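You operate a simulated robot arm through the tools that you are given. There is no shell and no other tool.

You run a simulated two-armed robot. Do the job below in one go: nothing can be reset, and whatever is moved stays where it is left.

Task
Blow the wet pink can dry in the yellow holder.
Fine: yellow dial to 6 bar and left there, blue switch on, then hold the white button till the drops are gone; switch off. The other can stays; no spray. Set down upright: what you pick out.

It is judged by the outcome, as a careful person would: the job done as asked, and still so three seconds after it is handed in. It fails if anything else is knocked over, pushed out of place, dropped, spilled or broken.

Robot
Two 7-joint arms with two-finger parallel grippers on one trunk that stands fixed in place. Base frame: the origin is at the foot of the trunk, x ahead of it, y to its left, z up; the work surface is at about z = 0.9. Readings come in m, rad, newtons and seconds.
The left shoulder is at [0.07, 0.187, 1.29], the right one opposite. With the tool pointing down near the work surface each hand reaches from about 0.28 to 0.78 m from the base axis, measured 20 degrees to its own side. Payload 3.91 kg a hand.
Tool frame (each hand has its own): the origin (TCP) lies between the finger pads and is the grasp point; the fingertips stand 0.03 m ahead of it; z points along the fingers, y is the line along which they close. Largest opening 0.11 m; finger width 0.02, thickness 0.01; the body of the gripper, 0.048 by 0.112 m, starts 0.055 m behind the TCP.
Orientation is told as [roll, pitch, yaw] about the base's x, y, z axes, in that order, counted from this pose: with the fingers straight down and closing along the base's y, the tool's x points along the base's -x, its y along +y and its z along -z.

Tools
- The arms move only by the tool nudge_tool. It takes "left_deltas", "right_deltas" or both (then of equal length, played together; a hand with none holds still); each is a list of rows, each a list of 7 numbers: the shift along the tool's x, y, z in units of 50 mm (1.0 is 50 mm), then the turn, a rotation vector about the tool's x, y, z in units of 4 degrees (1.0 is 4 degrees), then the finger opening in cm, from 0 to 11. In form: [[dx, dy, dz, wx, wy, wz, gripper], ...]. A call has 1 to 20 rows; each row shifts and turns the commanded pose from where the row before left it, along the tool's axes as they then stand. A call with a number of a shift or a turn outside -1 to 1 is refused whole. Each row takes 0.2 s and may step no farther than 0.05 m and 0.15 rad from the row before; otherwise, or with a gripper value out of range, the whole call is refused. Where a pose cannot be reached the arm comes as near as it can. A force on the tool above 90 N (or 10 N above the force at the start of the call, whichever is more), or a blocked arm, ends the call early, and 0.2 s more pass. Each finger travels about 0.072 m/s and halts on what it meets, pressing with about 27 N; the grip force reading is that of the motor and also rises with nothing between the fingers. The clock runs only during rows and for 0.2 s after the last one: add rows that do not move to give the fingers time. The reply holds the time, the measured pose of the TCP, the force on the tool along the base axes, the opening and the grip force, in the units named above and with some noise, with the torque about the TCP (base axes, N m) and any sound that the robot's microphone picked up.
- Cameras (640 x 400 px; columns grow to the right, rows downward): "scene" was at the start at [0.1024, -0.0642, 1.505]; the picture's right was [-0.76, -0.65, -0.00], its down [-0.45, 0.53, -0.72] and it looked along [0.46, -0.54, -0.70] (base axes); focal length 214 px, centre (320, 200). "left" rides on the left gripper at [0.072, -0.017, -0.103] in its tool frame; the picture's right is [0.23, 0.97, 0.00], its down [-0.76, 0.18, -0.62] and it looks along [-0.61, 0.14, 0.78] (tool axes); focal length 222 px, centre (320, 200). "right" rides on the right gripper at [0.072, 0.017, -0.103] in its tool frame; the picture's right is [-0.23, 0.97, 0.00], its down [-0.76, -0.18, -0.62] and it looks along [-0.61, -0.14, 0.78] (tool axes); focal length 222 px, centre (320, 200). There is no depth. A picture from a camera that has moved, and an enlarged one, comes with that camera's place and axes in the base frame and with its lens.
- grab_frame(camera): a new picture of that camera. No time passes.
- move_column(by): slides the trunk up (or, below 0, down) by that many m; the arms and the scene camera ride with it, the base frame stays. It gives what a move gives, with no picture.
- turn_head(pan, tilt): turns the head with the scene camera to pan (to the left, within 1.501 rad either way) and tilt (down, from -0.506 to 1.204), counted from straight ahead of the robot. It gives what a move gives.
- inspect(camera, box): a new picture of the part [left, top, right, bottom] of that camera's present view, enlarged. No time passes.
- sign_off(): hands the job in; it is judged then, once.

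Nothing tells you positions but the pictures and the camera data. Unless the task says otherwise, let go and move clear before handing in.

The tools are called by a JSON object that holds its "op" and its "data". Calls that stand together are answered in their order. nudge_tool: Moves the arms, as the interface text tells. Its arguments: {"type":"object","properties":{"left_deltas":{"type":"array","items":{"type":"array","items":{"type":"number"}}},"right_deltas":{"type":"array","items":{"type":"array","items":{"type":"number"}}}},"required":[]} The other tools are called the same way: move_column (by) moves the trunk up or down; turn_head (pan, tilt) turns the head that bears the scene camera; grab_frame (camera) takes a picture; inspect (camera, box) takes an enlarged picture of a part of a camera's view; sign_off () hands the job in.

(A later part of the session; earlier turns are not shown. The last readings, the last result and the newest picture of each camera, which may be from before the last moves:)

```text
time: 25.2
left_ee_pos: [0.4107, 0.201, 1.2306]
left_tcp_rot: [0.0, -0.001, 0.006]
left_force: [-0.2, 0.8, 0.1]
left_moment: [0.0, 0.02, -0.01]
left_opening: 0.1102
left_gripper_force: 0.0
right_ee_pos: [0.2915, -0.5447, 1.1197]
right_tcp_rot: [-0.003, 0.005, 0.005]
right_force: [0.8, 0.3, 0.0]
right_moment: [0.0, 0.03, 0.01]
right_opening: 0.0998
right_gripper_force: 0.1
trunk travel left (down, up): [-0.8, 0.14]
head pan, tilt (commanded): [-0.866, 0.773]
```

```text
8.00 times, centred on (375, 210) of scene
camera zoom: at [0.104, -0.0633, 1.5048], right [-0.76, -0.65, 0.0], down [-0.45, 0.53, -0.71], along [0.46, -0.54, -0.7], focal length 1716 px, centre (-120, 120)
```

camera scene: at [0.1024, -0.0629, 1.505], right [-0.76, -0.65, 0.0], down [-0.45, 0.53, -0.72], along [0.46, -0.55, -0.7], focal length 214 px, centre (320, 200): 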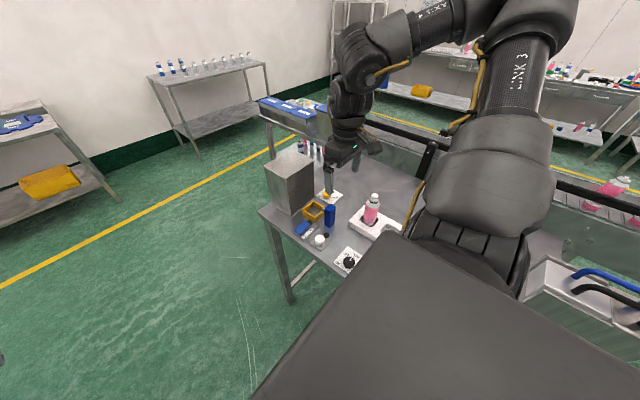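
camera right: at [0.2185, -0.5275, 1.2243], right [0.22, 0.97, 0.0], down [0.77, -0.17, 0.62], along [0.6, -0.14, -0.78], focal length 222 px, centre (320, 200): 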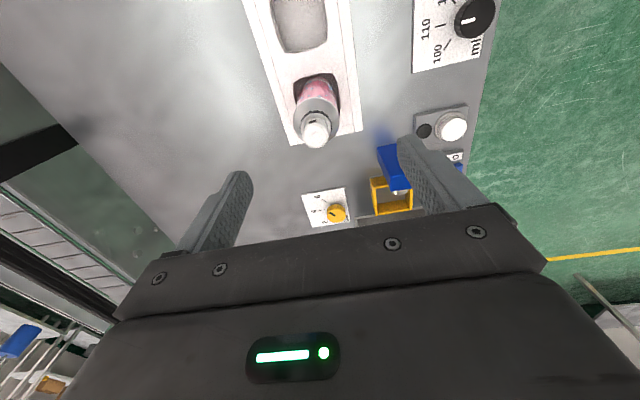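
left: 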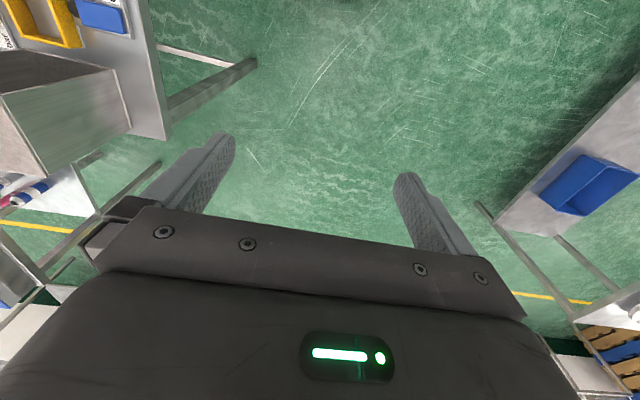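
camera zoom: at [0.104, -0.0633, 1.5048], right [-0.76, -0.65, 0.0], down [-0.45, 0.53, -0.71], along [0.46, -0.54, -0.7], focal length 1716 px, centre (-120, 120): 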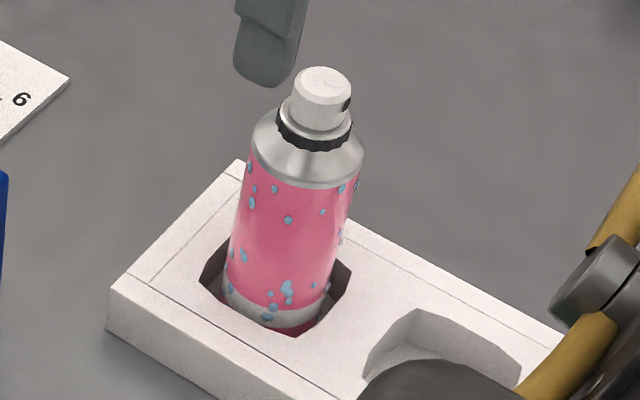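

The can axis is at about (0.288, -0.547), with the pink body up to z ≈ 1.013 and the cap top at 1.048. I'll grip the upper body with TCP at z ≈ 1.005, which leaves about 1 cm between the cap and the gripper body.

{"op": "nudge_tool", "data": {"right_deltas": [[0.07, -0.046, 0, 0, 0, 0, 10], [0, 0, 0.6, 0, 0, 0, 9], [0, 0, 0.6, 0, 0, 0, 8], [0, 0, 0.6, 0, 0, 0, 8], [0, 0, 0.3, 0, 0, 0, 8], [0, 0, 0.19, 0, 0, 0, 8], [0, 0, 0, 0, 0, 0, 8]]}}

{"op": "grab_frame", "data": {"camera": "right"}}

{"op": "inspect", "data": {"camera": "scene", "box": [330, 160, 420, 240]}}

```text
time: 26.8
left_ee_pos: [0.4075, 0.2003, 1.2315]
left_tcp_rot: [0.001, 0.0, 0.006]
left_force: [0.5, 0.5, -0.1]
left_moment: [0.02, -0.04, 0.0]
left_opening: 0.1101
left_gripper_force: 0.0
right_ee_pos: [0.2851, -0.5494, 1.0058]
right_tcp_rot: [-0.003, 0.002, 0.006]
right_force: [-0.1, 0.1, 0.5]
right_moment: [0.02, -0.01, 0.01]
right_opening: 0.0802
right_gripper_force: 0.2
trunk travel left (down, up): [-0.8, 0.14]
head pan, tilt (commanded): [-0.866, 0.773]
```

```text
taken
camera right: at [0.2125, -0.5324, 1.1087], right [0.22, 0.97, 0.0], down [0.76, -0.17, 0.62], along [0.61, -0.14, -0.78], focal length 222 px, centre (320, 200)
```

right: 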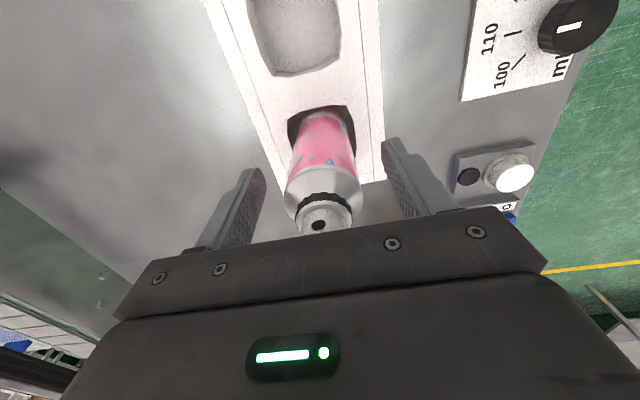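

```text
5.00 times, centred on (375, 200) of scene
camera zoom: at [0.1022, -0.0637, 1.505], right [-0.76, -0.65, 0.0], down [-0.45, 0.53, -0.72], along [0.46, -0.54, -0.7], focal length 1072 px, centre (45, 200)
```

zoom: 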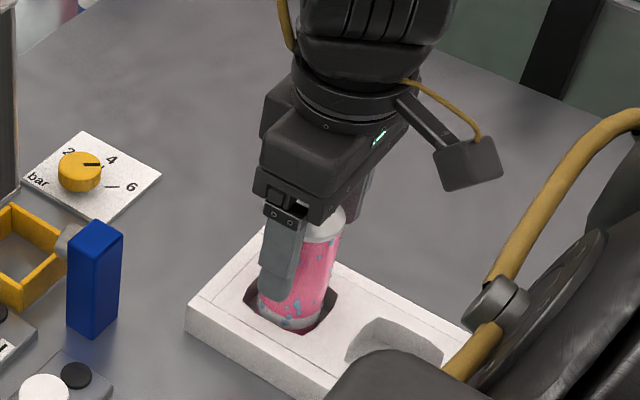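

{"op": "nudge_tool", "data": {"right_deltas": [[0, 0, 0, 0, 0, 0, 5.5], [0, 0, 0, 0, 0, 0, 3], [0, 0, 0, 0, 0, 0, 0], [0, 0, 0, 0, 0, 0, 0], [0, 0, 0, 0, 0, 0, 0]]}}

{"op": "grab_frame", "data": {"camera": "right"}}

```text
time: 28.0
left_ee_pos: [0.4088, 0.2012, 1.2315]
left_tcp_rot: [0.0, 0.0, 0.003]
left_force: [0.2, 0.9, 0.3]
left_moment: [-0.05, 0.0, -0.04]
left_opening: 0.1099
left_gripper_force: 0.0
right_ee_pos: [0.2859, -0.548, 1.0055]
right_tcp_rot: [-0.003, 0.003, 0.006]
right_force: [-0.1, 0.6, 0.5]
right_moment: [0.08, -0.03, -0.04]
right_opening: 0.0442
right_gripper_force: 26.9
trunk travel left (down, up): [-0.8, 0.14]
head pan, tilt (commanded): [-0.866, 0.773]
```

```text
taken
camera right: at [0.2127, -0.5324, 1.1088], right [0.22, 0.97, 0.0], down [0.76, -0.17, 0.62], along [0.61, -0.14, -0.78], focal length 222 px, centre (320, 200)
```

right: 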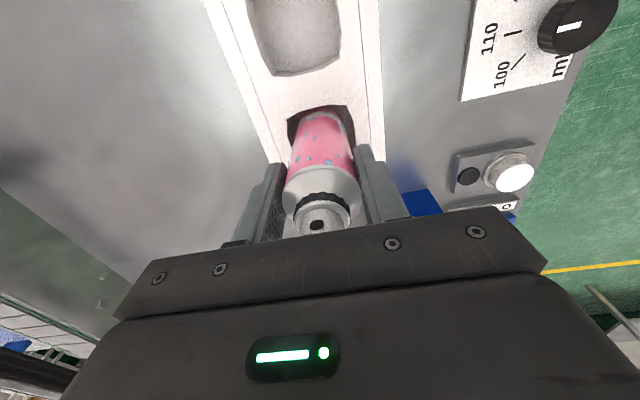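

{"op": "nudge_tool", "data": {"right_deltas": [[0, 0, -0.2, 0, 0, 0, 0], [0, 0, -0.3, 0, 0, 0, 0], [0, 0, -0.4, 0, 0, 0, 0], [0, 0, -0.5, 0, 0, 0, 0], [0, 0, -0.5, 0, 0, 0, 0], [0, 0, -0.5, 0, 0, 0, 0], [0, 0, 0, 0, 0, 0, 0]]}}

{"op": "grab_frame", "data": {"camera": "right"}}

{"op": "inspect", "data": {"camera": "scene", "box": [330, 130, 430, 240]}}

```text
time: 29.6
left_ee_pos: [0.4089, 0.2002, 1.2295]
left_tcp_rot: [0.001, 0.001, 0.006]
left_force: [0.6, 0.1, 0.7]
left_moment: [-0.02, 0.0, -0.01]
left_opening: 0.11
left_gripper_force: 0.1
right_ee_pos: [0.287, -0.5478, 1.1248]
right_tcp_rot: [-0.004, 0.003, 0.006]
right_force: [0.0, 0.1, -1.2]
right_moment: [0.0, 0.02, 0.01]
right_opening: 0.0441
right_gripper_force: 27.2
trunk travel left (down, up): [-0.8, 0.14]
head pan, tilt (commanded): [-0.866, 0.773]
```

```text
taken
camera right: at [0.2141, -0.5315, 1.2286], right [0.22, 0.97, 0.0], down [0.76, -0.17, 0.62], along [0.61, -0.14, -0.78], focal length 222 px, centre (320, 200)
```

right: 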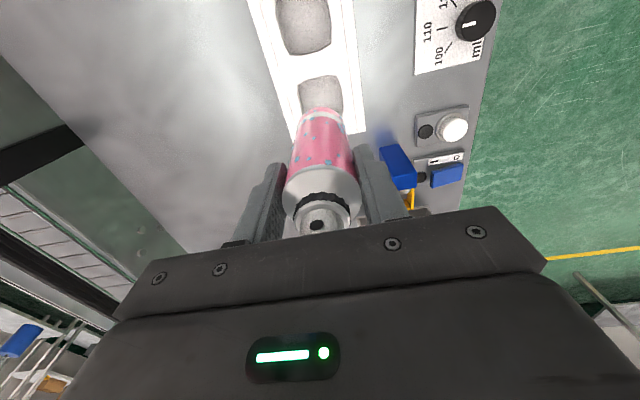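

```text
3.64 times, centred on (380, 185) of scene
camera zoom: at [0.1027, -0.0644, 1.5049], right [-0.76, -0.65, 0.0], down [-0.45, 0.53, -0.71], along [0.46, -0.54, -0.7], focal length 780 px, centre (102, 254)
```

zoom: 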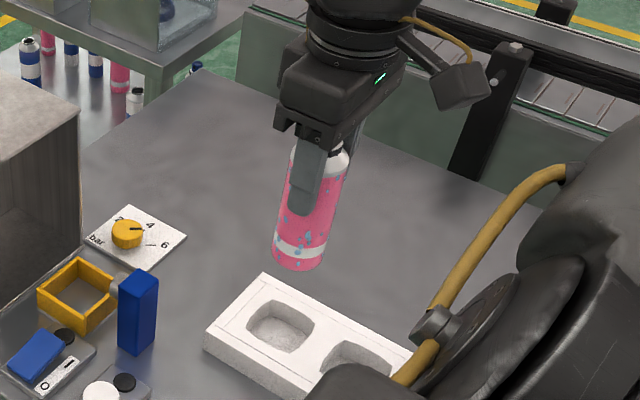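

Lifted cleanly (about 1.2 N), with the can bottom about 94 mm below the TCP. Next I'll carry it above the holder, with the can bottom well above the blower top.

{"op": "nudge_tool", "data": {"right_deltas": [[-0.5, 0.24, 0, 0, 0, 0.086, 0], [-0.7, 0.34, 0, 0, 0, 0, 0], [-0.75, 0.37, 0, 0, 0, 0, 0], [-0.75, 0.37, 0, 0, 0, 0, 0], [-0.6, 0.3, 0, 0, 0, 0, 0], [-0.35, 0.15, 0, 0, 0, 0, 0], [0, 0, 0, 0, 0, 0, 0], [0, 0, 0, 0, 0, 0, 0]]}}

{"op": "grab_frame", "data": {"camera": "right"}}

{"op": "inspect", "data": {"camera": "scene", "box": [260, 130, 380, 260]}}

```text
time: 31.4
left_ee_pos: [0.4106, 0.2006, 1.2312]
left_tcp_rot: [0.0, 0.0, 0.005]
left_force: [0.6, -0.6, -0.1]
left_moment: [-0.03, -0.04, 0.01]
left_opening: 0.11
left_gripper_force: 0.0
right_ee_pos: [0.4693, -0.4601, 1.1216]
right_tcp_rot: [-0.004, 0.001, 0.001]
right_force: [-1.0, -0.3, -1.9]
right_moment: [0.0, 0.01, 0.0]
right_opening: 0.0443
right_gripper_force: 26.2
trunk travel left (down, up): [-0.8, 0.14]
head pan, tilt (commanded): [-0.866, 0.773]
```

```text
taken
camera right: at [0.3966, -0.4433, 1.2258], right [0.23, 0.97, 0.0], down [0.76, -0.18, 0.62], along [0.6, -0.14, -0.78], focal length 222 px, centre (320, 200)
```

right: 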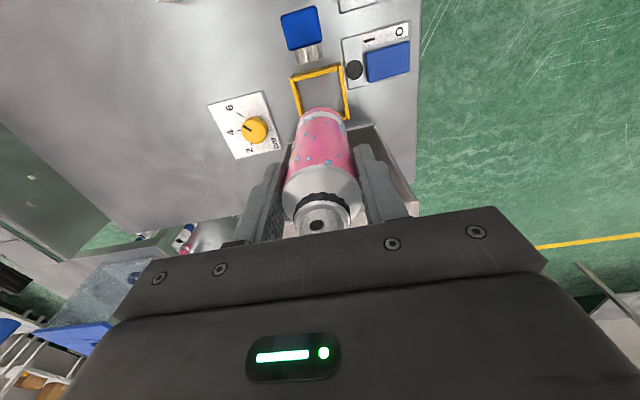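

```text
3.08 times, centred on (320, 195) of scene
camera zoom: at [0.1027, -0.064, 1.5049], right [-0.76, -0.65, 0.0], down [-0.45, 0.53, -0.72], along [0.46, -0.54, -0.7], focal length 660 px, centre (320, 215)
```

zoom: 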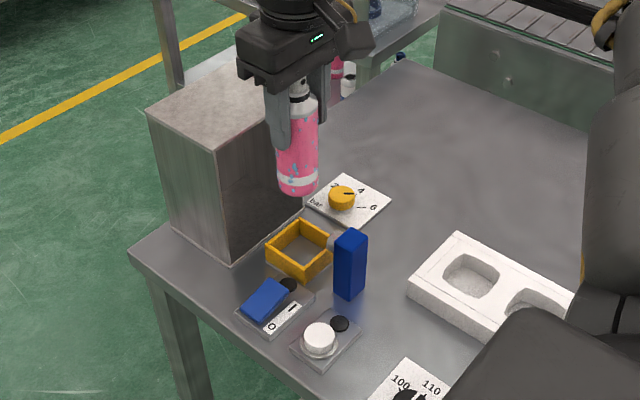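

{"op": "nudge_tool", "data": {"right_deltas": [[0, 0, 0.4, 0, 0, 0, 0], [0, 0, 0.5, 0, 0, 0, 0], [0, 0, 0.4, 0, 0, 0, 0], [0, 0, 0.3, 0, 0, 0, 0], [0, 0, 0, 0, 0, 0, 0], [0, 0, 0, 0, 0, 0, 0]]}}

{"op": "inspect", "data": {"camera": "right", "box": [260, 40, 400, 200]}}

{"op": "inspect", "data": {"camera": "scene", "box": [285, 175, 355, 240]}}

```text
time: 32.8
left_ee_pos: [0.4085, 0.2009, 1.2299]
left_tcp_rot: [0.0, 0.001, 0.006]
left_force: [0.0, -0.2, -0.4]
left_moment: [0.0, 0.05, -0.04]
left_opening: 0.1099
left_gripper_force: 0.0
right_ee_pos: [0.4684, -0.4623, 1.0448]
right_tcp_rot: [-0.003, 0.003, -0.001]
right_force: [0.3, 0.0, -2.2]
right_moment: [-0.02, 0.02, -0.02]
right_opening: 0.0443
right_gripper_force: 26.3
trunk travel left (down, up): [-0.8, 0.14]
head pan, tilt (commanded): [-0.866, 0.773]
```

```text
2.50 times, centred on (330, 120) of right
camera zoom: at [0.3953, -0.4442, 1.1477], right [0.23, 0.97, 0.0], down [0.76, -0.18, 0.62], along [0.6, -0.15, -0.78], focal length 555 px, centre (295, 400)
```

zoom: 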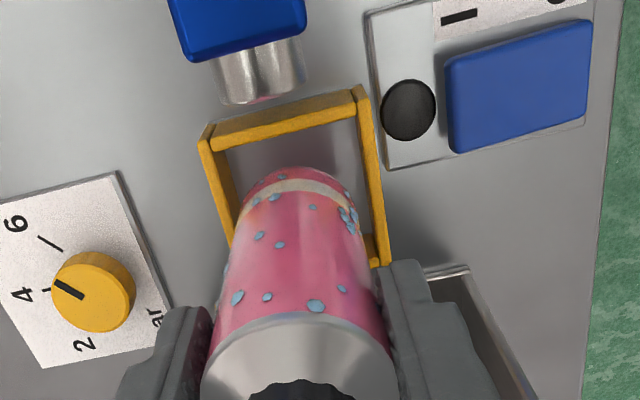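

```text
6.15 times, centred on (320, 208) of scene
camera zoom: at [0.1025, -0.0638, 1.505], right [-0.76, -0.65, 0.0], down [-0.45, 0.53, -0.72], along [0.46, -0.54, -0.7], focal length 1320 px, centre (320, 154)
```

zoom: 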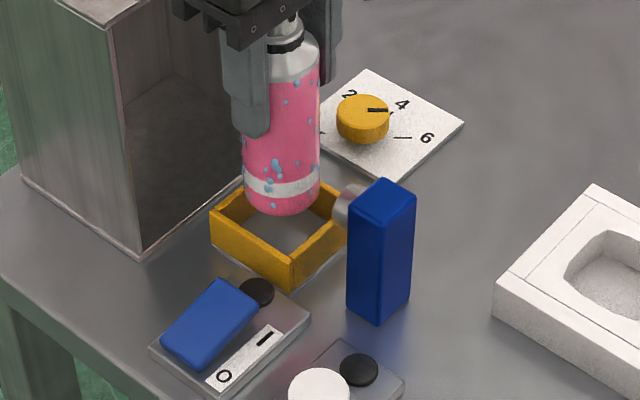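

{"op": "inspect", "data": {"camera": "right", "box": [295, 65, 375, 155]}}

{"op": "inspect", "data": {"camera": "scene", "box": [295, 192, 345, 226]}}

```text
4.44 times, centred on (335, 110) of right
camera zoom: at [0.3953, -0.4442, 1.1477], right [0.23, 0.97, 0.0], down [0.76, -0.18, 0.62], along [0.6, -0.15, -0.78], focal length 987 px, centre (253, 600)
```

zoom: 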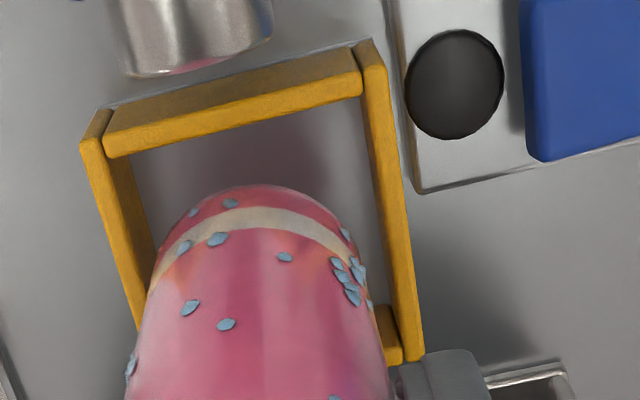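

```text
11.76 times, centred on (320, 209) of scene
camera zoom: at [0.1025, -0.0638, 1.505], right [-0.76, -0.65, 0.0], down [-0.45, 0.53, -0.72], along [0.46, -0.54, -0.7], focal length 2523 px, centre (320, 94)
```

zoom: 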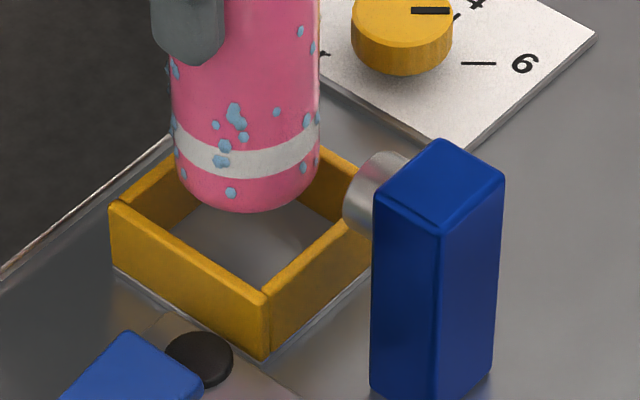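

Can bottom centre is at about (0.4695, -0.461) and the holder's inner centre at about (0.4675, -0.4605), with roughly 4 mm clearance a side. I'll correct by 2 mm and lower slowly, watching the force.

{"op": "nudge_tool", "data": {"right_deltas": [[0.045, 0.01, 0, 0, 0, 0, 0], [0, 0, 0.15, 0, 0, 0, 0], [0, 0, 0.15, 0, 0, 0, 0], [0, 0, 0.15, 0, 0, 0, 0], [0, 0, 0.1, 0, 0, 0, 0], [0, 0, 0, 0, 0, 0, 0]]}}

{"op": "inspect", "data": {"camera": "right", "box": [275, 65, 395, 175]}}

{"op": "inspect", "data": {"camera": "scene", "box": [295, 188, 345, 226]}}

```text
time: 34.2
left_ee_pos: [0.4096, 0.2001, 1.231]
left_tcp_rot: [0.0, 0.0, 0.005]
left_force: [0.5, -0.5, 0.0]
left_moment: [-0.02, 0.0, 0.0]
left_opening: 0.11
left_gripper_force: 0.2
right_ee_pos: [0.4657, -0.4603, 1.017]
right_tcp_rot: [-0.004, 0.005, -0.001]
right_force: [-0.2, -0.9, -1.3]
right_moment: [-0.01, 0.05, 0.02]
right_opening: 0.0443
right_gripper_force: 26.8
trunk travel left (down, up): [-0.8, 0.14]
head pan, tilt (commanded): [-0.866, 0.773]
```

```text
3.64 times, centred on (335, 120) of right
camera zoom: at [0.393, -0.4428, 1.1198], right [0.23, 0.97, 0.0], down [0.76, -0.18, 0.62], along [0.6, -0.14, -0.78], focal length 808 px, centre (266, 491)
```

zoom: 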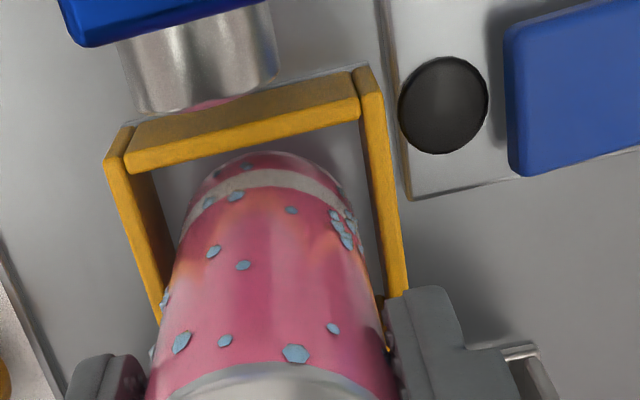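

```text
10.53 times, centred on (320, 207) of scene
camera zoom: at [0.1027, -0.0639, 1.5049], right [-0.76, -0.65, 0.0], down [-0.45, 0.53, -0.72], along [0.46, -0.54, -0.7], focal length 2258 px, centre (320, 126)
```

zoom: 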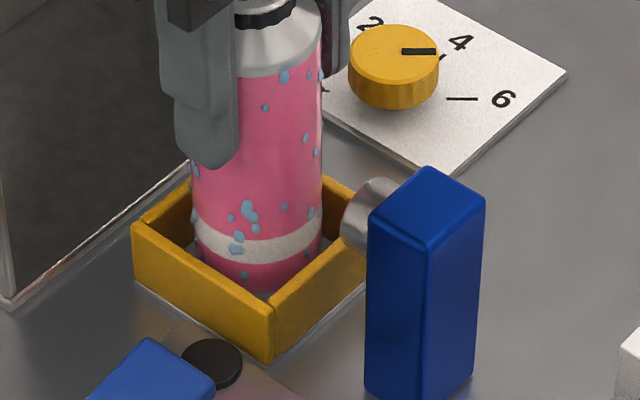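

The can is inside the holder walls without touching. I'll keep lowering in small steps until it touches down.

{"op": "nudge_tool", "data": {"right_deltas": [[0, 0, 0.1, 0, 0, 0, 0], [0, 0, 0.1, 0, 0, 0, 0], [0, 0, 0.1, 0, 0, 0, 0], [0, 0, 0, 0, 0, 0, 0]]}}

{"op": "inspect", "data": {"camera": "scene", "box": [295, 188, 345, 226]}}

```text
time: 35.2
left_ee_pos: [0.4065, 0.203, 1.2318]
left_tcp_rot: [0.002, -0.002, 0.003]
left_force: [0.1, 0.5, 0.3]
left_moment: [-0.01, -0.03, -0.02]
left_opening: 0.1099
left_gripper_force: 0.0
right_ee_pos: [0.4656, -0.4593, 1.0032]
right_tcp_rot: [-0.005, -0.002, 0.0]
right_force: [0.5, -4.1, 20.0]
right_moment: [0.2, -0.02, -0.01]
right_opening: 0.0444
right_gripper_force: 26.7
trunk travel left (down, up): [-0.8, 0.14]
head pan, tilt (commanded): [-0.866, 0.773]
```

```text
10.53 times, centred on (320, 207) of scene
camera zoom: at [0.1005, -0.0627, 1.5055], right [-0.76, -0.65, 0.0], down [-0.45, 0.53, -0.72], along [0.46, -0.55, -0.7], focal length 2258 px, centre (320, 126)
```

zoom: 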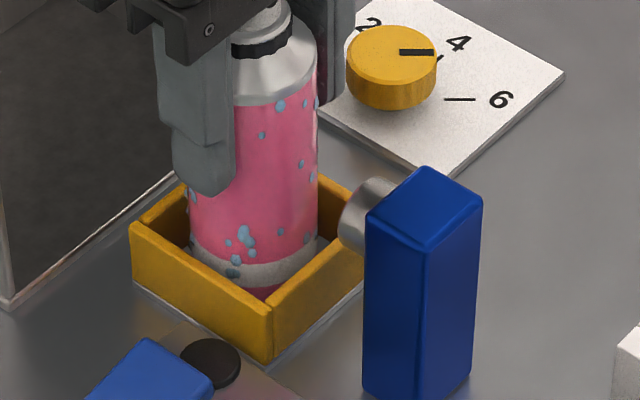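

{"op": "nudge_tool", "data": {"right_deltas": [[0, 0, -0.04, 0, 0, 0, 0], [0, 0, 0, 0, 0, 0, 4.4], [0, 0, 0, 0, 0, 0, 4.8], [0, 0, 0, 0, 0, 0, 5.5], [0, 0, 0, 0, 0, 0, 7], [0, 0, 0, 0, 0, 0, 7]]}}

{"op": "grab_frame", "data": {"camera": "right"}}

{"op": "inspect", "data": {"camera": "scene", "box": [285, 170, 355, 230]}}

```text
time: 36.6
left_ee_pos: [0.4085, 0.2016, 1.2304]
left_tcp_rot: [0.001, -0.002, 0.006]
left_force: [0.1, -0.4, 0.4]
left_moment: [0.01, 0.03, 0.02]
left_opening: 0.1099
left_gripper_force: 0.1
right_ee_pos: [0.4673, -0.4596, 1.0035]
right_tcp_rot: [-0.003, 0.002, -0.001]
right_force: [0.3, 0.0, -0.2]
right_moment: [-0.01, 0.0, 0.02]
right_opening: 0.0702
right_gripper_force: 0.0
trunk travel left (down, up): [-0.8, 0.14]
head pan, tilt (commanded): [-0.866, 0.773]
```

```text
taken
camera right: at [0.394, -0.4429, 1.107], right [0.23, 0.97, 0.0], down [0.76, -0.18, 0.62], along [0.6, -0.15, -0.78], focal length 222 px, centre (320, 200)
```

right: 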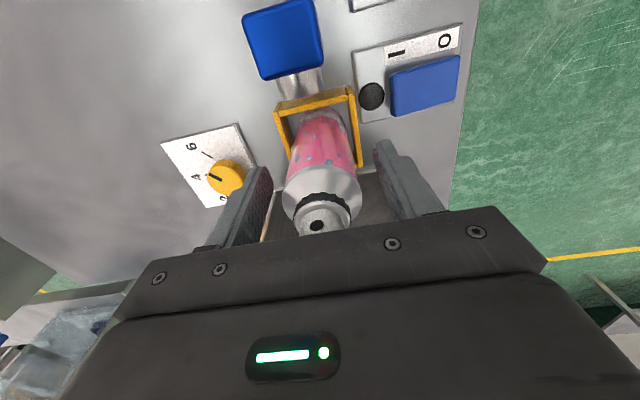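

```text
6.67 times, centred on (320, 200) of scene
camera zoom: at [0.1024, -0.0637, 1.505], right [-0.76, -0.65, 0.0], down [-0.45, 0.53, -0.72], along [0.46, -0.54, -0.7], focal length 1430 px, centre (320, 200)
```

zoom: 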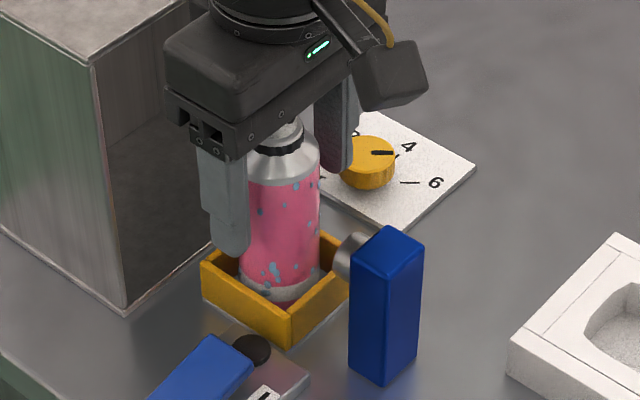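

The can stands released in the holder. I'll lift straight off it, then look closely at the rocker before pressing.

{"op": "nudge_tool", "data": {"right_deltas": [[0, 0, -0.4, 0, 0, 0, 7], [0, 0, -0.7, 0, 0, 0, 7], [0, 0, -0.8, 0, 0, 0, 7], [0, 0, -0.7, 0, 0, 0, 7], [0, 0, 0, 0, 0, 0, 7]]}}

{"op": "grab_frame", "data": {"camera": "right"}}

{"op": "inspect", "data": {"camera": "scene", "box": [280, 165, 360, 255]}}

```text
time: 37.8
left_ee_pos: [0.4097, 0.2011, 1.231]
left_tcp_rot: [0.002, 0.001, 0.005]
left_force: [0.3, 0.3, -0.4]
left_moment: [0.0, -0.01, 0.0]
left_opening: 0.11
left_gripper_force: 0.0
right_ee_pos: [0.4674, -0.4599, 1.132]
right_tcp_rot: [-0.004, 0.003, -0.002]
right_force: [1.0, 0.2, 0.5]
right_moment: [0.01, 0.01, 0.02]
right_opening: 0.0701
right_gripper_force: 0.0
trunk travel left (down, up): [-0.8, 0.14]
head pan, tilt (commanded): [-0.866, 0.773]
```

```text
taken
camera right: at [0.3948, -0.4423, 1.2373], right [0.23, 0.97, 0.0], down [0.76, -0.18, 0.62], along [0.6, -0.14, -0.78], focal length 222 px, centre (320, 200)
```

right: 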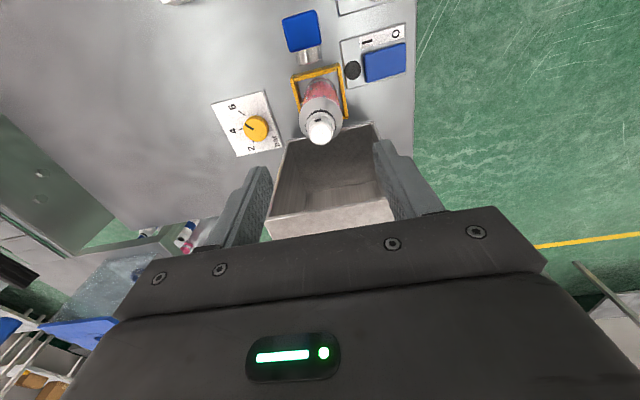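

```text
4.44 times, centred on (320, 210) of scene
camera zoom: at [0.1028, -0.0641, 1.5049], right [-0.76, -0.65, 0.0], down [-0.45, 0.53, -0.71], along [0.46, -0.54, -0.7], focal length 953 px, centre (320, 156)
```

zoom: 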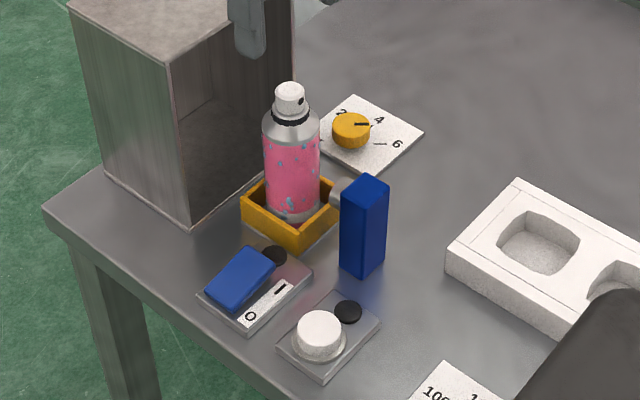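

{"op": "inspect", "data": {"camera": "scene", "box": [290, 212, 345, 252]}}

{"op": "inspect", "data": {"camera": "right", "box": [330, 0, 430, 100]}}

```text
10.00 times, centred on (318, 232) of scene
camera zoom: at [0.1028, -0.0641, 1.5049], right [-0.76, -0.65, 0.0], down [-0.45, 0.53, -0.71], along [0.46, -0.54, -0.7], focal length 2145 px, centre (345, -120)
```

zoom: 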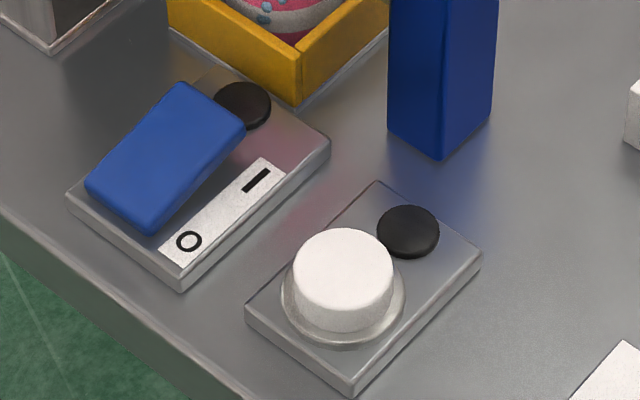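

```text
4.00 times, centred on (380, 50) of right
camera zoom: at [0.3948, -0.4423, 1.2373], right [0.23, 0.97, 0.0], down [0.76, -0.18, 0.62], along [0.6, -0.14, -0.78], focal length 888 px, centre (80, 800)
```

zoom: 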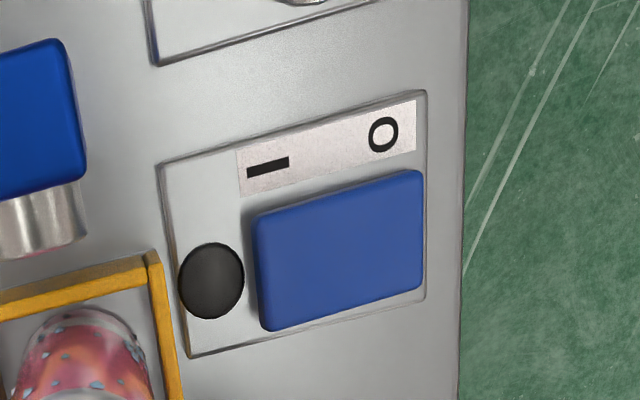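

The rocker's I end (−y side) is raised, so pressing there switches it on. A straight-down gripper body would come too close to the can, so I'll lean the hand 20° away from the can and close the fingers into a pusher.

{"op": "nudge_tool", "data": {"right_deltas": [[0.185, 0.73, 0, 0, 0, 0, 5], [0.185, 0.73, 0, 0, 0, 0, 3], [0, 0, 0, 1, 0, 0, 1], [0, 0, 0, 1, 0, 0, 0], [0, 0, 0, 1, 0, 0, 0], [0, 0, 0, 1, 0, 0, 0], [0, 0, 0, 1, 0, 0, 0], [0, 0, 0, 0, 0, 0, 0]]}}

{"op": "grab_frame", "data": {"camera": "right"}}

{"op": "inspect", "data": {"camera": "scene", "box": [260, 130, 360, 255]}}

```text
time: 39.6
left_ee_pos: [0.4087, 0.2016, 1.2316]
left_tcp_rot: [0.001, -0.001, 0.006]
left_force: [0.7, -0.5, 0.4]
left_moment: [0.02, -0.04, 0.0]
left_opening: 0.11
left_gripper_force: 0.0
right_ee_pos: [0.4481, -0.3856, 1.1334]
right_tcp_rot: [-0.354, 0.003, -0.002]
right_force: [0.8, 1.0, -0.8]
right_moment: [-0.01, -0.03, 0.0]
right_opening: 0.0
right_gripper_force: 27.5
trunk travel left (down, up): [-0.8, 0.14]
head pan, tilt (commanded): [-0.866, 0.773]
```

```text
taken
camera right: at [0.3752, -0.335, 1.225], right [0.23, 0.91, -0.34], down [0.76, 0.05, 0.64], along [0.6, -0.4, -0.69], focal length 222 px, centre (320, 200)
```

right: 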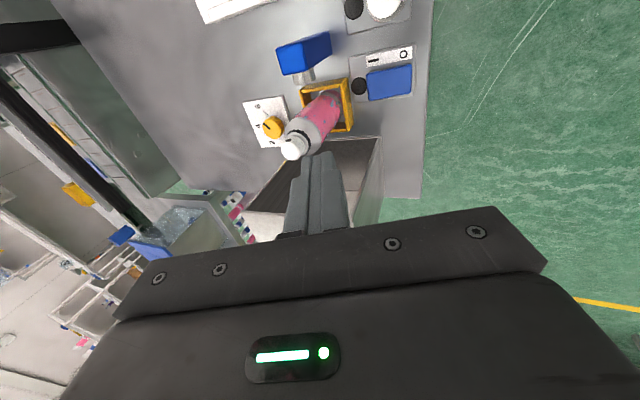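

```text
3.20 times, centred on (310, 192) of scene
camera zoom: at [0.1021, -0.0634, 1.505], right [-0.76, -0.65, 0.0], down [-0.45, 0.53, -0.72], along [0.46, -0.54, -0.7], focal length 686 px, centre (352, 224)
```

zoom: 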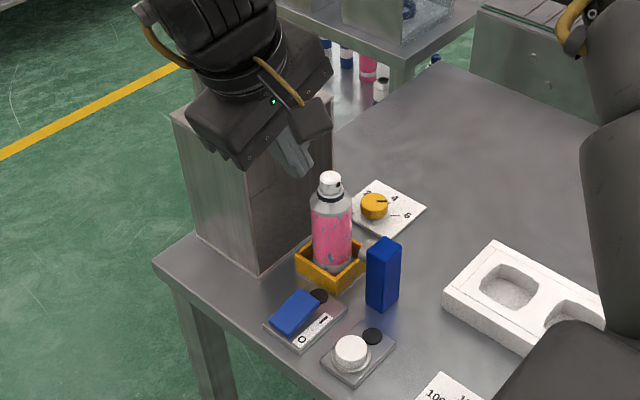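

{"op": "nudge_tool", "data": {"right_deltas": [[0, 0.291, 0.788, 0, 0, 0, 0], [0, 0.291, 0.788, 0, 0, 0, 0], [0, 0.291, 0.788, 0, 0, 0, 0], [0, 0.291, 0.788, 0, 0, 0, 0], [0, 0, 0, 0, 0, 0, 0]]}}

{"op": "grab_frame", "data": {"camera": "right"}}

{"op": "inspect", "data": {"camera": "scene", "box": [270, 170, 350, 250]}}

```text
time: 40.8
left_ee_pos: [0.4088, 0.2006, 1.2312]
left_tcp_rot: [-0.002, -0.001, 0.006]
left_force: [0.6, 0.4, -0.6]
left_moment: [-0.01, 0.01, 0.02]
left_opening: 0.11
left_gripper_force: 0.0
right_ee_pos: [0.4429, -0.3969, 0.9768]
right_tcp_rot: [-0.35, 0.0, -0.002]
right_force: [-0.4, 0.0, -0.2]
right_moment: [0.02, 0.01, -0.02]
right_opening: 0.0
right_gripper_force: 27.3
right hand out of reach, approached as far as the arm can: row 4
trunk travel left (down, up): [-0.8, 0.14]
head pan, tilt (commanded): [-0.866, 0.773]
```

```text
taken
camera right: at [0.3698, -0.3455, 1.0683], right [0.23, 0.91, -0.33], down [0.76, 0.05, 0.65], along [0.61, -0.4, -0.69], focal length 222 px, centre (320, 200)
```

right: 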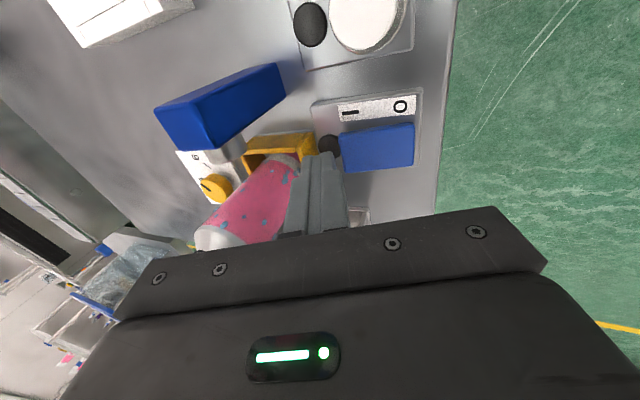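

```text
5.00 times, centred on (310, 210) of scene
camera zoom: at [0.1016, -0.0635, 1.5051], right [-0.76, -0.65, 0.0], down [-0.45, 0.53, -0.72], along [0.46, -0.54, -0.7], focal length 1072 px, centre (370, 150)
```

zoom: 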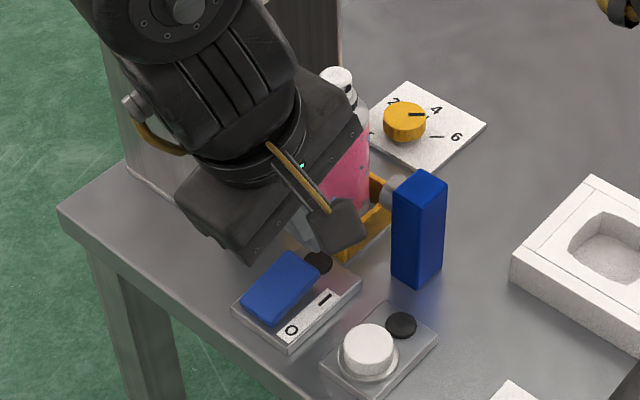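

The tilted pose runs out of reach, so I'll back off. Instead I'll keep the hand straight and open, and press with only the −y finger; that puts the hand body well away from the can.

{"op": "nudge_tool", "data": {"right_deltas": [[0, 0, -0.8, 0, 0, 0, 0], [0, 0, -0.8, 0, 0, 0, 0], [0, 0, -0.8, 0, 0, 0, 0], [0, 0, -0.6, 0, 0, 0, 0], [0, 0, 0, -1, 0, 0, 0], [0, 0, 0, -1, 0, 0, 0], [0, 0, 0, -1, 0, 0, 2], [0, 0, 0, -1, 0, 0, 4], [0, 0, 0, -1, 0, 0, 6], [0, 0, 0, 0, 0, 0, 8], [0, 0, 0, 0, 0, 0, 8]]}}

{"op": "grab_frame", "data": {"camera": "right"}}

{"op": "inspect", "data": {"camera": "scene", "box": [260, 130, 360, 255]}}

```text
time: 43.2
left_ee_pos: [0.4086, 0.201, 1.2297]
left_tcp_rot: [0.0, -0.001, 0.006]
left_force: [-0.5, 0.2, -0.2]
left_moment: [0.0, 0.04, -0.03]
left_opening: 0.11
left_gripper_force: 0.1
right_ee_pos: [0.4443, -0.3428, 1.1175]
right_tcp_rot: [-0.002, 0.001, -0.001]
right_force: [-1.1, -0.4, 0.2]
right_moment: [0.01, 0.0, -0.01]
right_opening: 0.0801
right_gripper_force: 0.0
trunk travel left (down, up): [-0.8, 0.14]
head pan, tilt (commanded): [-0.866, 0.773]
```

```text
taken
camera right: at [0.3716, -0.3268, 1.22], right [0.23, 0.97, 0.0], down [0.76, -0.18, 0.62], along [0.6, -0.14, -0.78], focal length 222 px, centre (320, 200)
```

right: 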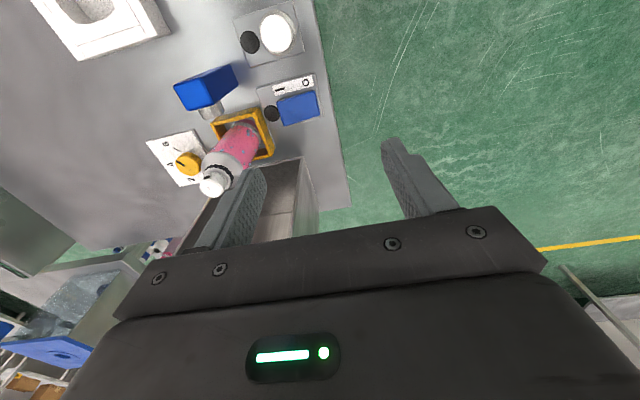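

```text
3.20 times, centred on (310, 192) of scene
camera zoom: at [0.1026, -0.0635, 1.505], right [-0.76, -0.65, 0.0], down [-0.45, 0.53, -0.72], along [0.46, -0.54, -0.7], focal length 686 px, centre (352, 224)
```

zoom: 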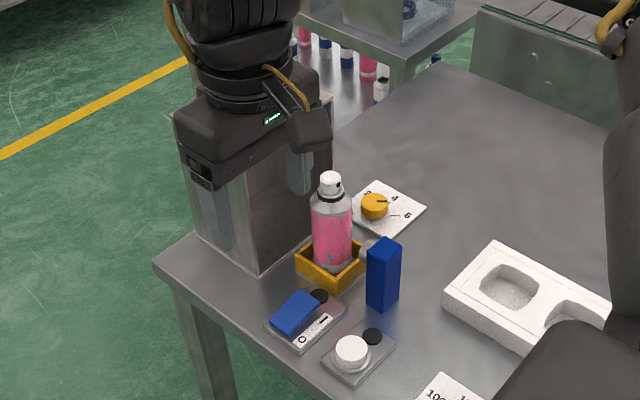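

{"op": "inspect", "data": {"camera": "right", "box": [220, 0, 340, 140]}}

```text
2.86 times, centred on (280, 70) of right
camera zoom: at [0.3716, -0.3268, 1.22], right [0.23, 0.97, 0.0], down [0.76, -0.18, 0.62], along [0.6, -0.14, -0.78], focal length 635 px, centre (434, 571)
```

zoom: 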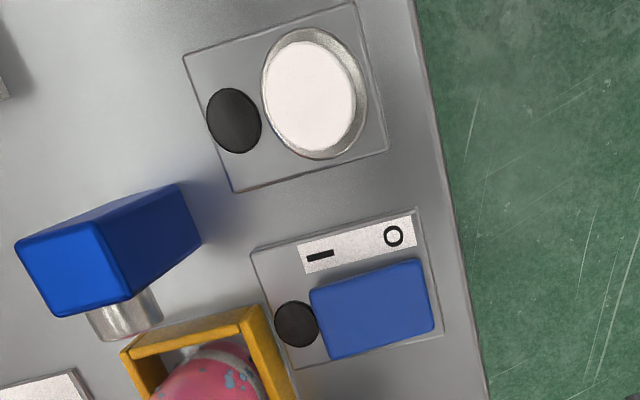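

{"op": "nudge_tool", "data": {"right_deltas": [[-0.1, 0, 0.7, 0, 0, 0, 8], [0, 0, 0.8, 0, 0, 0, 8], [0, 0, 0.8, 0, 0, 0, 8], [0, 0, 0.7, 0, 0, 0, 8], [0, 0, 0, 0, 0, 0, 8]]}}

{"op": "grab_frame", "data": {"camera": "right"}}

{"op": "inspect", "data": {"camera": "scene", "box": [270, 170, 350, 250]}}

```text
time: 44.4
left_ee_pos: [0.4099, 0.2014, 1.2309]
left_tcp_rot: [0.0, -0.003, 0.006]
left_force: [-0.5, 0.1, 0.9]
left_moment: [0.01, -0.01, -0.02]
left_opening: 0.11
left_gripper_force: 0.2
right_ee_pos: [0.4465, -0.3434, 0.9663]
right_tcp_rot: [-0.004, 0.002, -0.002]
right_force: [-0.2, -0.3, 0.1]
right_moment: [0.0, -0.03, -0.01]
right_opening: 0.0799
right_gripper_force: 0.1
trunk travel left (down, up): [-0.8, 0.14]
head pan, tilt (commanded): [-0.866, 0.773]
```

```text
taken
camera right: at [0.3754, -0.3265, 1.07], right [0.23, 0.97, 0.0], down [0.76, -0.18, 0.62], along [0.6, -0.15, -0.78], focal length 222 px, centre (320, 200)
```

right: 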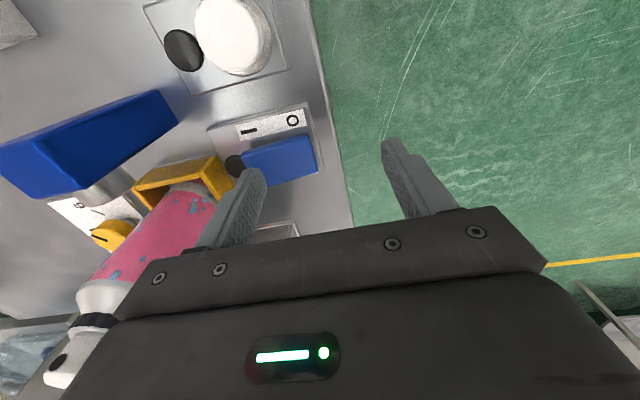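

```text
5.00 times, centred on (310, 210) of scene
camera zoom: at [0.1021, -0.0635, 1.505], right [-0.76, -0.65, 0.0], down [-0.45, 0.53, -0.72], along [0.46, -0.54, -0.7], focal length 1072 px, centre (370, 150)
```

zoom: 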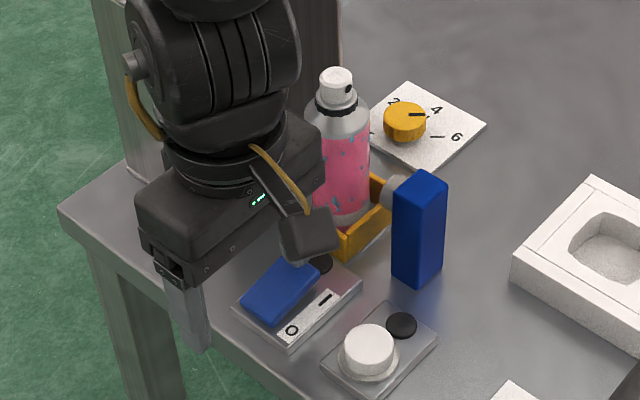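

{"op": "nudge_tool", "data": {"right_deltas": [[0, 0, 0.1, 0, 0, 0, 8], [0, 0, 0.1, 0, 0, 0, 8], [0, 0, 0.06, 0, 0, 0, 8], [0, 0, 0.04, 0, 0, 0, 8]]}}

{"op": "inspect", "data": {"camera": "right", "box": [150, 90, 350, 240]}}

{"op": "inspect", "data": {"camera": "scene", "box": [290, 212, 345, 252]}}

```text
time: 45.4
left_ee_pos: [0.4075, 0.2006, 1.2309]
left_tcp_rot: [-0.002, -0.003, 0.005]
left_force: [-1.2, 0.9, -0.4]
left_moment: [0.02, -0.03, -0.01]
left_opening: 0.1098
left_gripper_force: 0.1
right_ee_pos: [0.4491, -0.3447, 0.9524]
right_tcp_rot: [-0.003, -0.001, -0.001]
right_force: [0.0, 0.0, 2.2]
right_moment: [-0.1, -0.04, -0.04]
right_opening: 0.08
right_gripper_force: 0.3
trunk travel left (down, up): [-0.8, 0.14]
head pan, tilt (commanded): [-0.866, 0.773]
```

```text
2.67 times, centred on (250, 165) of right
camera zoom: at [0.3757, -0.3273, 1.0557], right [0.23, 0.97, 0.0], down [0.76, -0.18, 0.62], along [0.61, -0.15, -0.78], focal length 592 px, centre (507, 293)
```

zoom: 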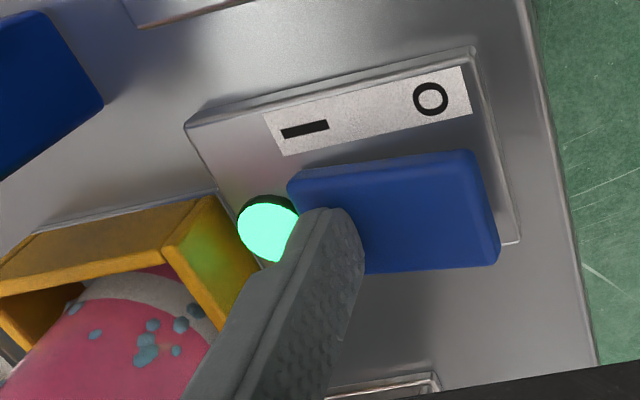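

```text
10.00 times, centred on (318, 232) of scene
camera zoom: at [0.102, -0.0633, 1.5051], right [-0.76, -0.65, 0.0], down [-0.45, 0.53, -0.72], along [0.46, -0.54, -0.7], focal length 2145 px, centre (345, -120)
```

zoom: 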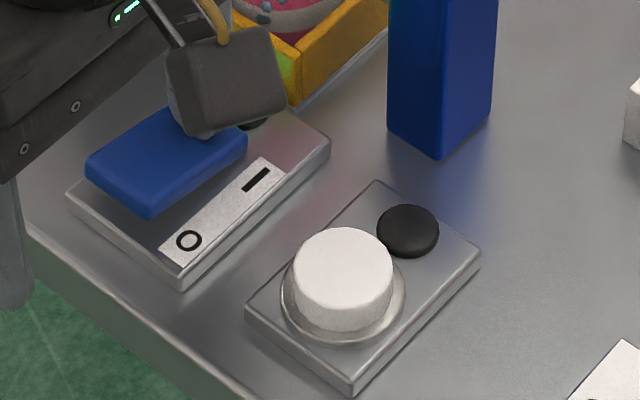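

The switch lamp went green. I'll lift off and check that it stays latched.

{"op": "nudge_tool", "data": {"right_deltas": [[0, 0, 0.04, 0, 0, 0, 8], [0, 0, 0, 0, 0, 0, 8], [0, 0, -0.4, 0, 0, 0, 8], [0, 0, -0.8, 0, 0, 0, 8], [0, 0, -0.8, 0, 0, 0, 8], [0, 0, -0.8, 0, 0, 0, 8], [0, 0, 0, 0, 0, 0, 8]]}}

{"op": "inspect", "data": {"camera": "right", "box": [140, 0, 340, 150]}}

{"op": "inspect", "data": {"camera": "scene", "box": [285, 190, 350, 255]}}

```text
time: 47.0
left_ee_pos: [0.4093, 0.1999, 1.2303]
left_tcp_rot: [-0.002, -0.001, 0.005]
left_force: [-0.6, -0.2, -0.1]
left_moment: [0.0, -0.02, -0.02]
left_opening: 0.1098
left_gripper_force: 0.0
right_ee_pos: [0.4489, -0.3437, 1.0887]
right_tcp_rot: [-0.004, 0.004, -0.004]
right_force: [0.5, 0.0, 0.3]
right_moment: [-0.01, 0.03, 0.03]
right_opening: 0.0801
right_gripper_force: 0.2
trunk travel left (down, up): [-0.8, 0.14]
head pan, tilt (commanded): [-0.866, 0.773]
```

```text
2.67 times, centred on (240, 75) of right
camera zoom: at [0.3752, -0.3268, 1.1935], right [0.23, 0.97, 0.0], down [0.76, -0.18, 0.62], along [0.6, -0.15, -0.78], focal length 592 px, centre (533, 533)
```

zoom: 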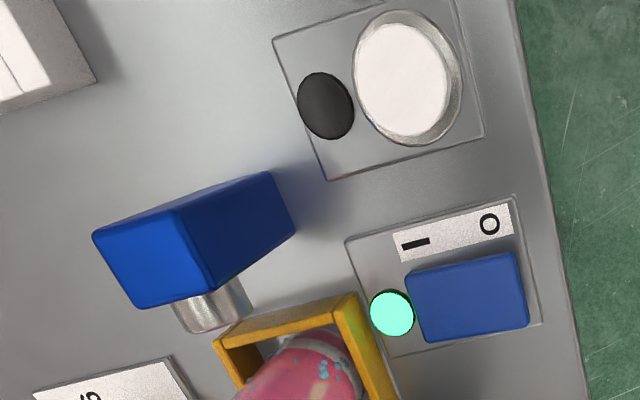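

```text
6.15 times, centred on (318, 222) of scene
camera zoom: at [0.1025, -0.0637, 1.505], right [-0.76, -0.65, 0.0], down [-0.45, 0.53, -0.72], along [0.46, -0.54, -0.7], focal length 1320 px, centre (335, 62)
```

zoom: 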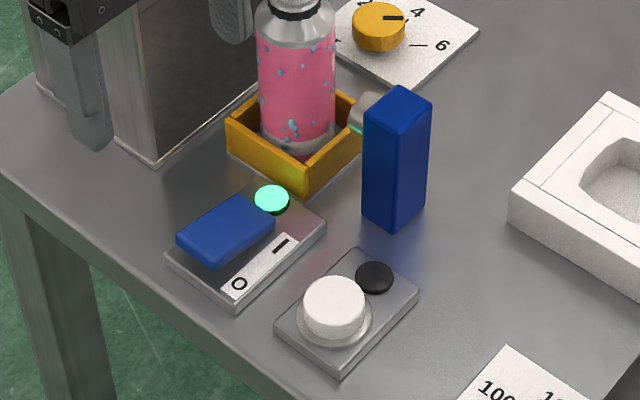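

The switch is latched on with its lamp green. Next is the white button at about (0.369, -0.376). I'll press with closed fingers at +40° yaw, so the wrist camera can still see the can beside the hand.

{"op": "nudge_tool", "data": {"right_deltas": [[0.8, -0.323, 0, 0, 0, 0, 6], [0.8, -0.323, 0, 0, 0, 0, 4], [0, 0, 0, 0, 0, -1, 2], [0, 0, 0, 0, 0, -1, 0], [0, 0, 0, 0, 0, -1, 0], [0, 0, 0, 0, 0, -1, 0], [0, 0, 0, 0, 0, -1, 0], [0, 0, 0, 0, 0, -1, 0], [0, 0, 0, 0, 0, -1, 0], [0, 0, 0, 0, 0, -1, 0], [0, 0, 0, 0, 0, -1, 0], [0, 0, 0, 0, 0, -1, 0], [0, 0, 0, 0, 0, 0, 0]]}}

{"op": "grab_frame", "data": {"camera": "right"}}

{"op": "inspect", "data": {"camera": "scene", "box": [270, 150, 370, 255]}}

```text
time: 49.8
left_ee_pos: [0.4086, 0.2015, 1.2311]
left_tcp_rot: [0.0, 0.0, 0.006]
left_force: [-0.1, -0.8, 0.3]
left_moment: [-0.03, 0.0, -0.02]
left_opening: 0.1103
left_gripper_force: 0.1
right_ee_pos: [0.3692, -0.3754, 1.0906]
right_tcp_rot: [-0.001, 0.004, 0.7]
right_force: [0.0, 0.0, -0.2]
right_moment: [0.01, 0.01, 0.0]
right_opening: 0.0001
right_gripper_force: 27.1
trunk travel left (down, up): [-0.8, 0.14]
head pan, tilt (commanded): [-0.866, 0.773]
```

```text
taken
camera right: at [0.3025, -0.4098, 1.1947], right [-0.45, 0.89, 0.0], down [0.7, 0.36, 0.62], along [0.55, 0.28, -0.78], focal length 222 px, centre (320, 200)
```

right: 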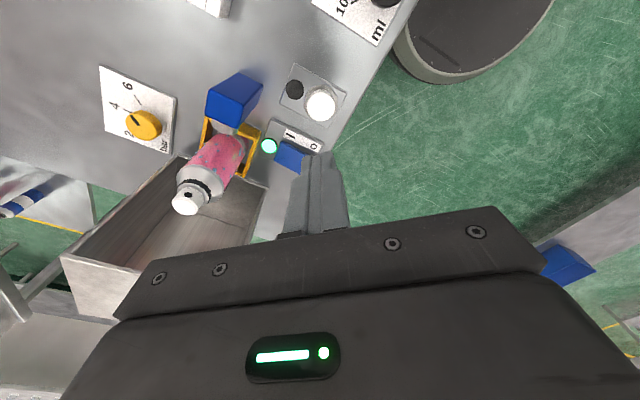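

```text
3.81 times, centred on (320, 202) of scene
camera zoom: at [0.1024, -0.0637, 1.505], right [-0.76, -0.65, 0.0], down [-0.45, 0.53, -0.72], along [0.46, -0.54, -0.7], focal length 817 px, centre (320, 190)
```

zoom: 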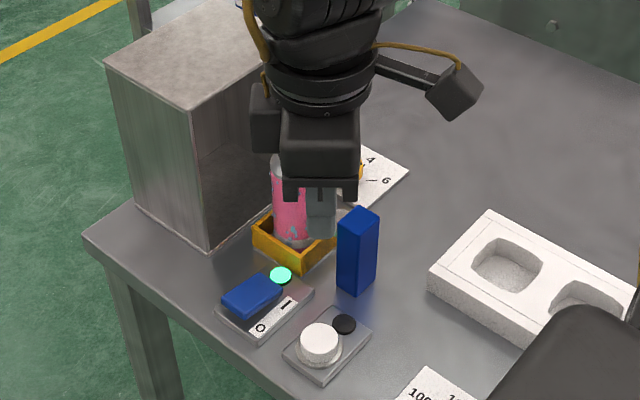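

{"op": "nudge_tool", "data": {"right_deltas": [[0, 0, 0.8, 0, 0, 0, 0], [0, 0, 0.8, 0, 0, 0, 0], [0, 0, 0.6, 0, 0, 0, 0], [0, 0, 0.3, 0, 0, 0, 0], [0, 0, 0, 0, 0, 0, 0]]}}

{"op": "grab_frame", "data": {"camera": "right"}}

{"op": "inspect", "data": {"camera": "scene", "box": [270, 150, 370, 255]}}

```text
time: 51.0
left_ee_pos: [0.4086, 0.2015, 1.2313]
left_tcp_rot: [0.0, -0.003, 0.006]
left_force: [0.4, 0.1, -1.2]
left_moment: [0.05, -0.01, 0.05]
left_opening: 0.1099
left_gripper_force: 0.1
right_ee_pos: [0.3699, -0.3793, 0.9658]
right_tcp_rot: [-0.003, 0.003, 0.696]
right_force: [0.1, -0.4, 0.6]
right_moment: [0.03, 0.0, 0.02]
right_opening: 0.0001
right_gripper_force: 27.1
trunk travel left (down, up): [-0.8, 0.14]
head pan, tilt (commanded): [-0.866, 0.773]
```

```text
taken
camera right: at [0.3035, -0.4127, 1.0696], right [-0.45, 0.89, 0.0], down [0.7, 0.35, 0.62], along [0.55, 0.28, -0.78], focal length 222 px, centre (320, 200)
```

right: 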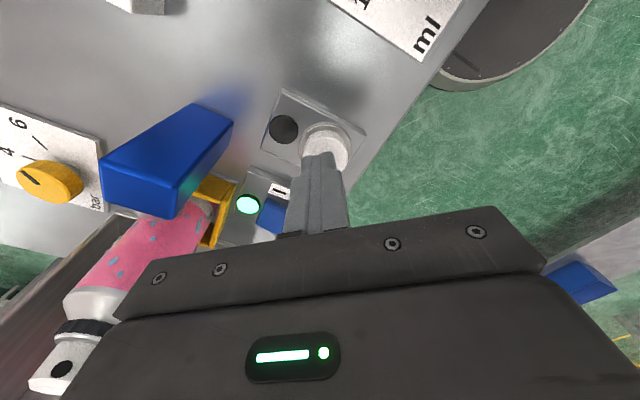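

```text
3.81 times, centred on (320, 202) of scene
camera zoom: at [0.1023, -0.0638, 1.505], right [-0.76, -0.65, 0.0], down [-0.45, 0.53, -0.72], along [0.46, -0.54, -0.7], focal length 817 px, centre (320, 190)
```

zoom: 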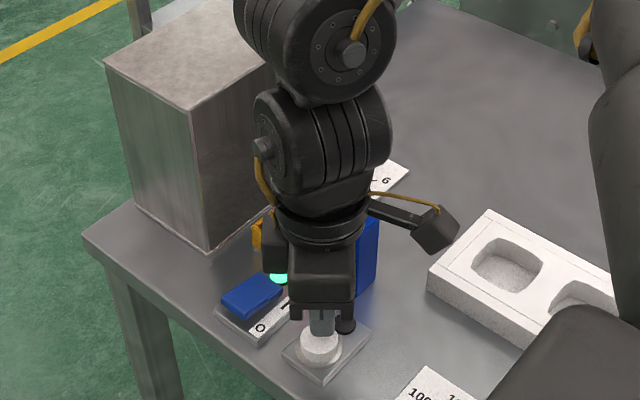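

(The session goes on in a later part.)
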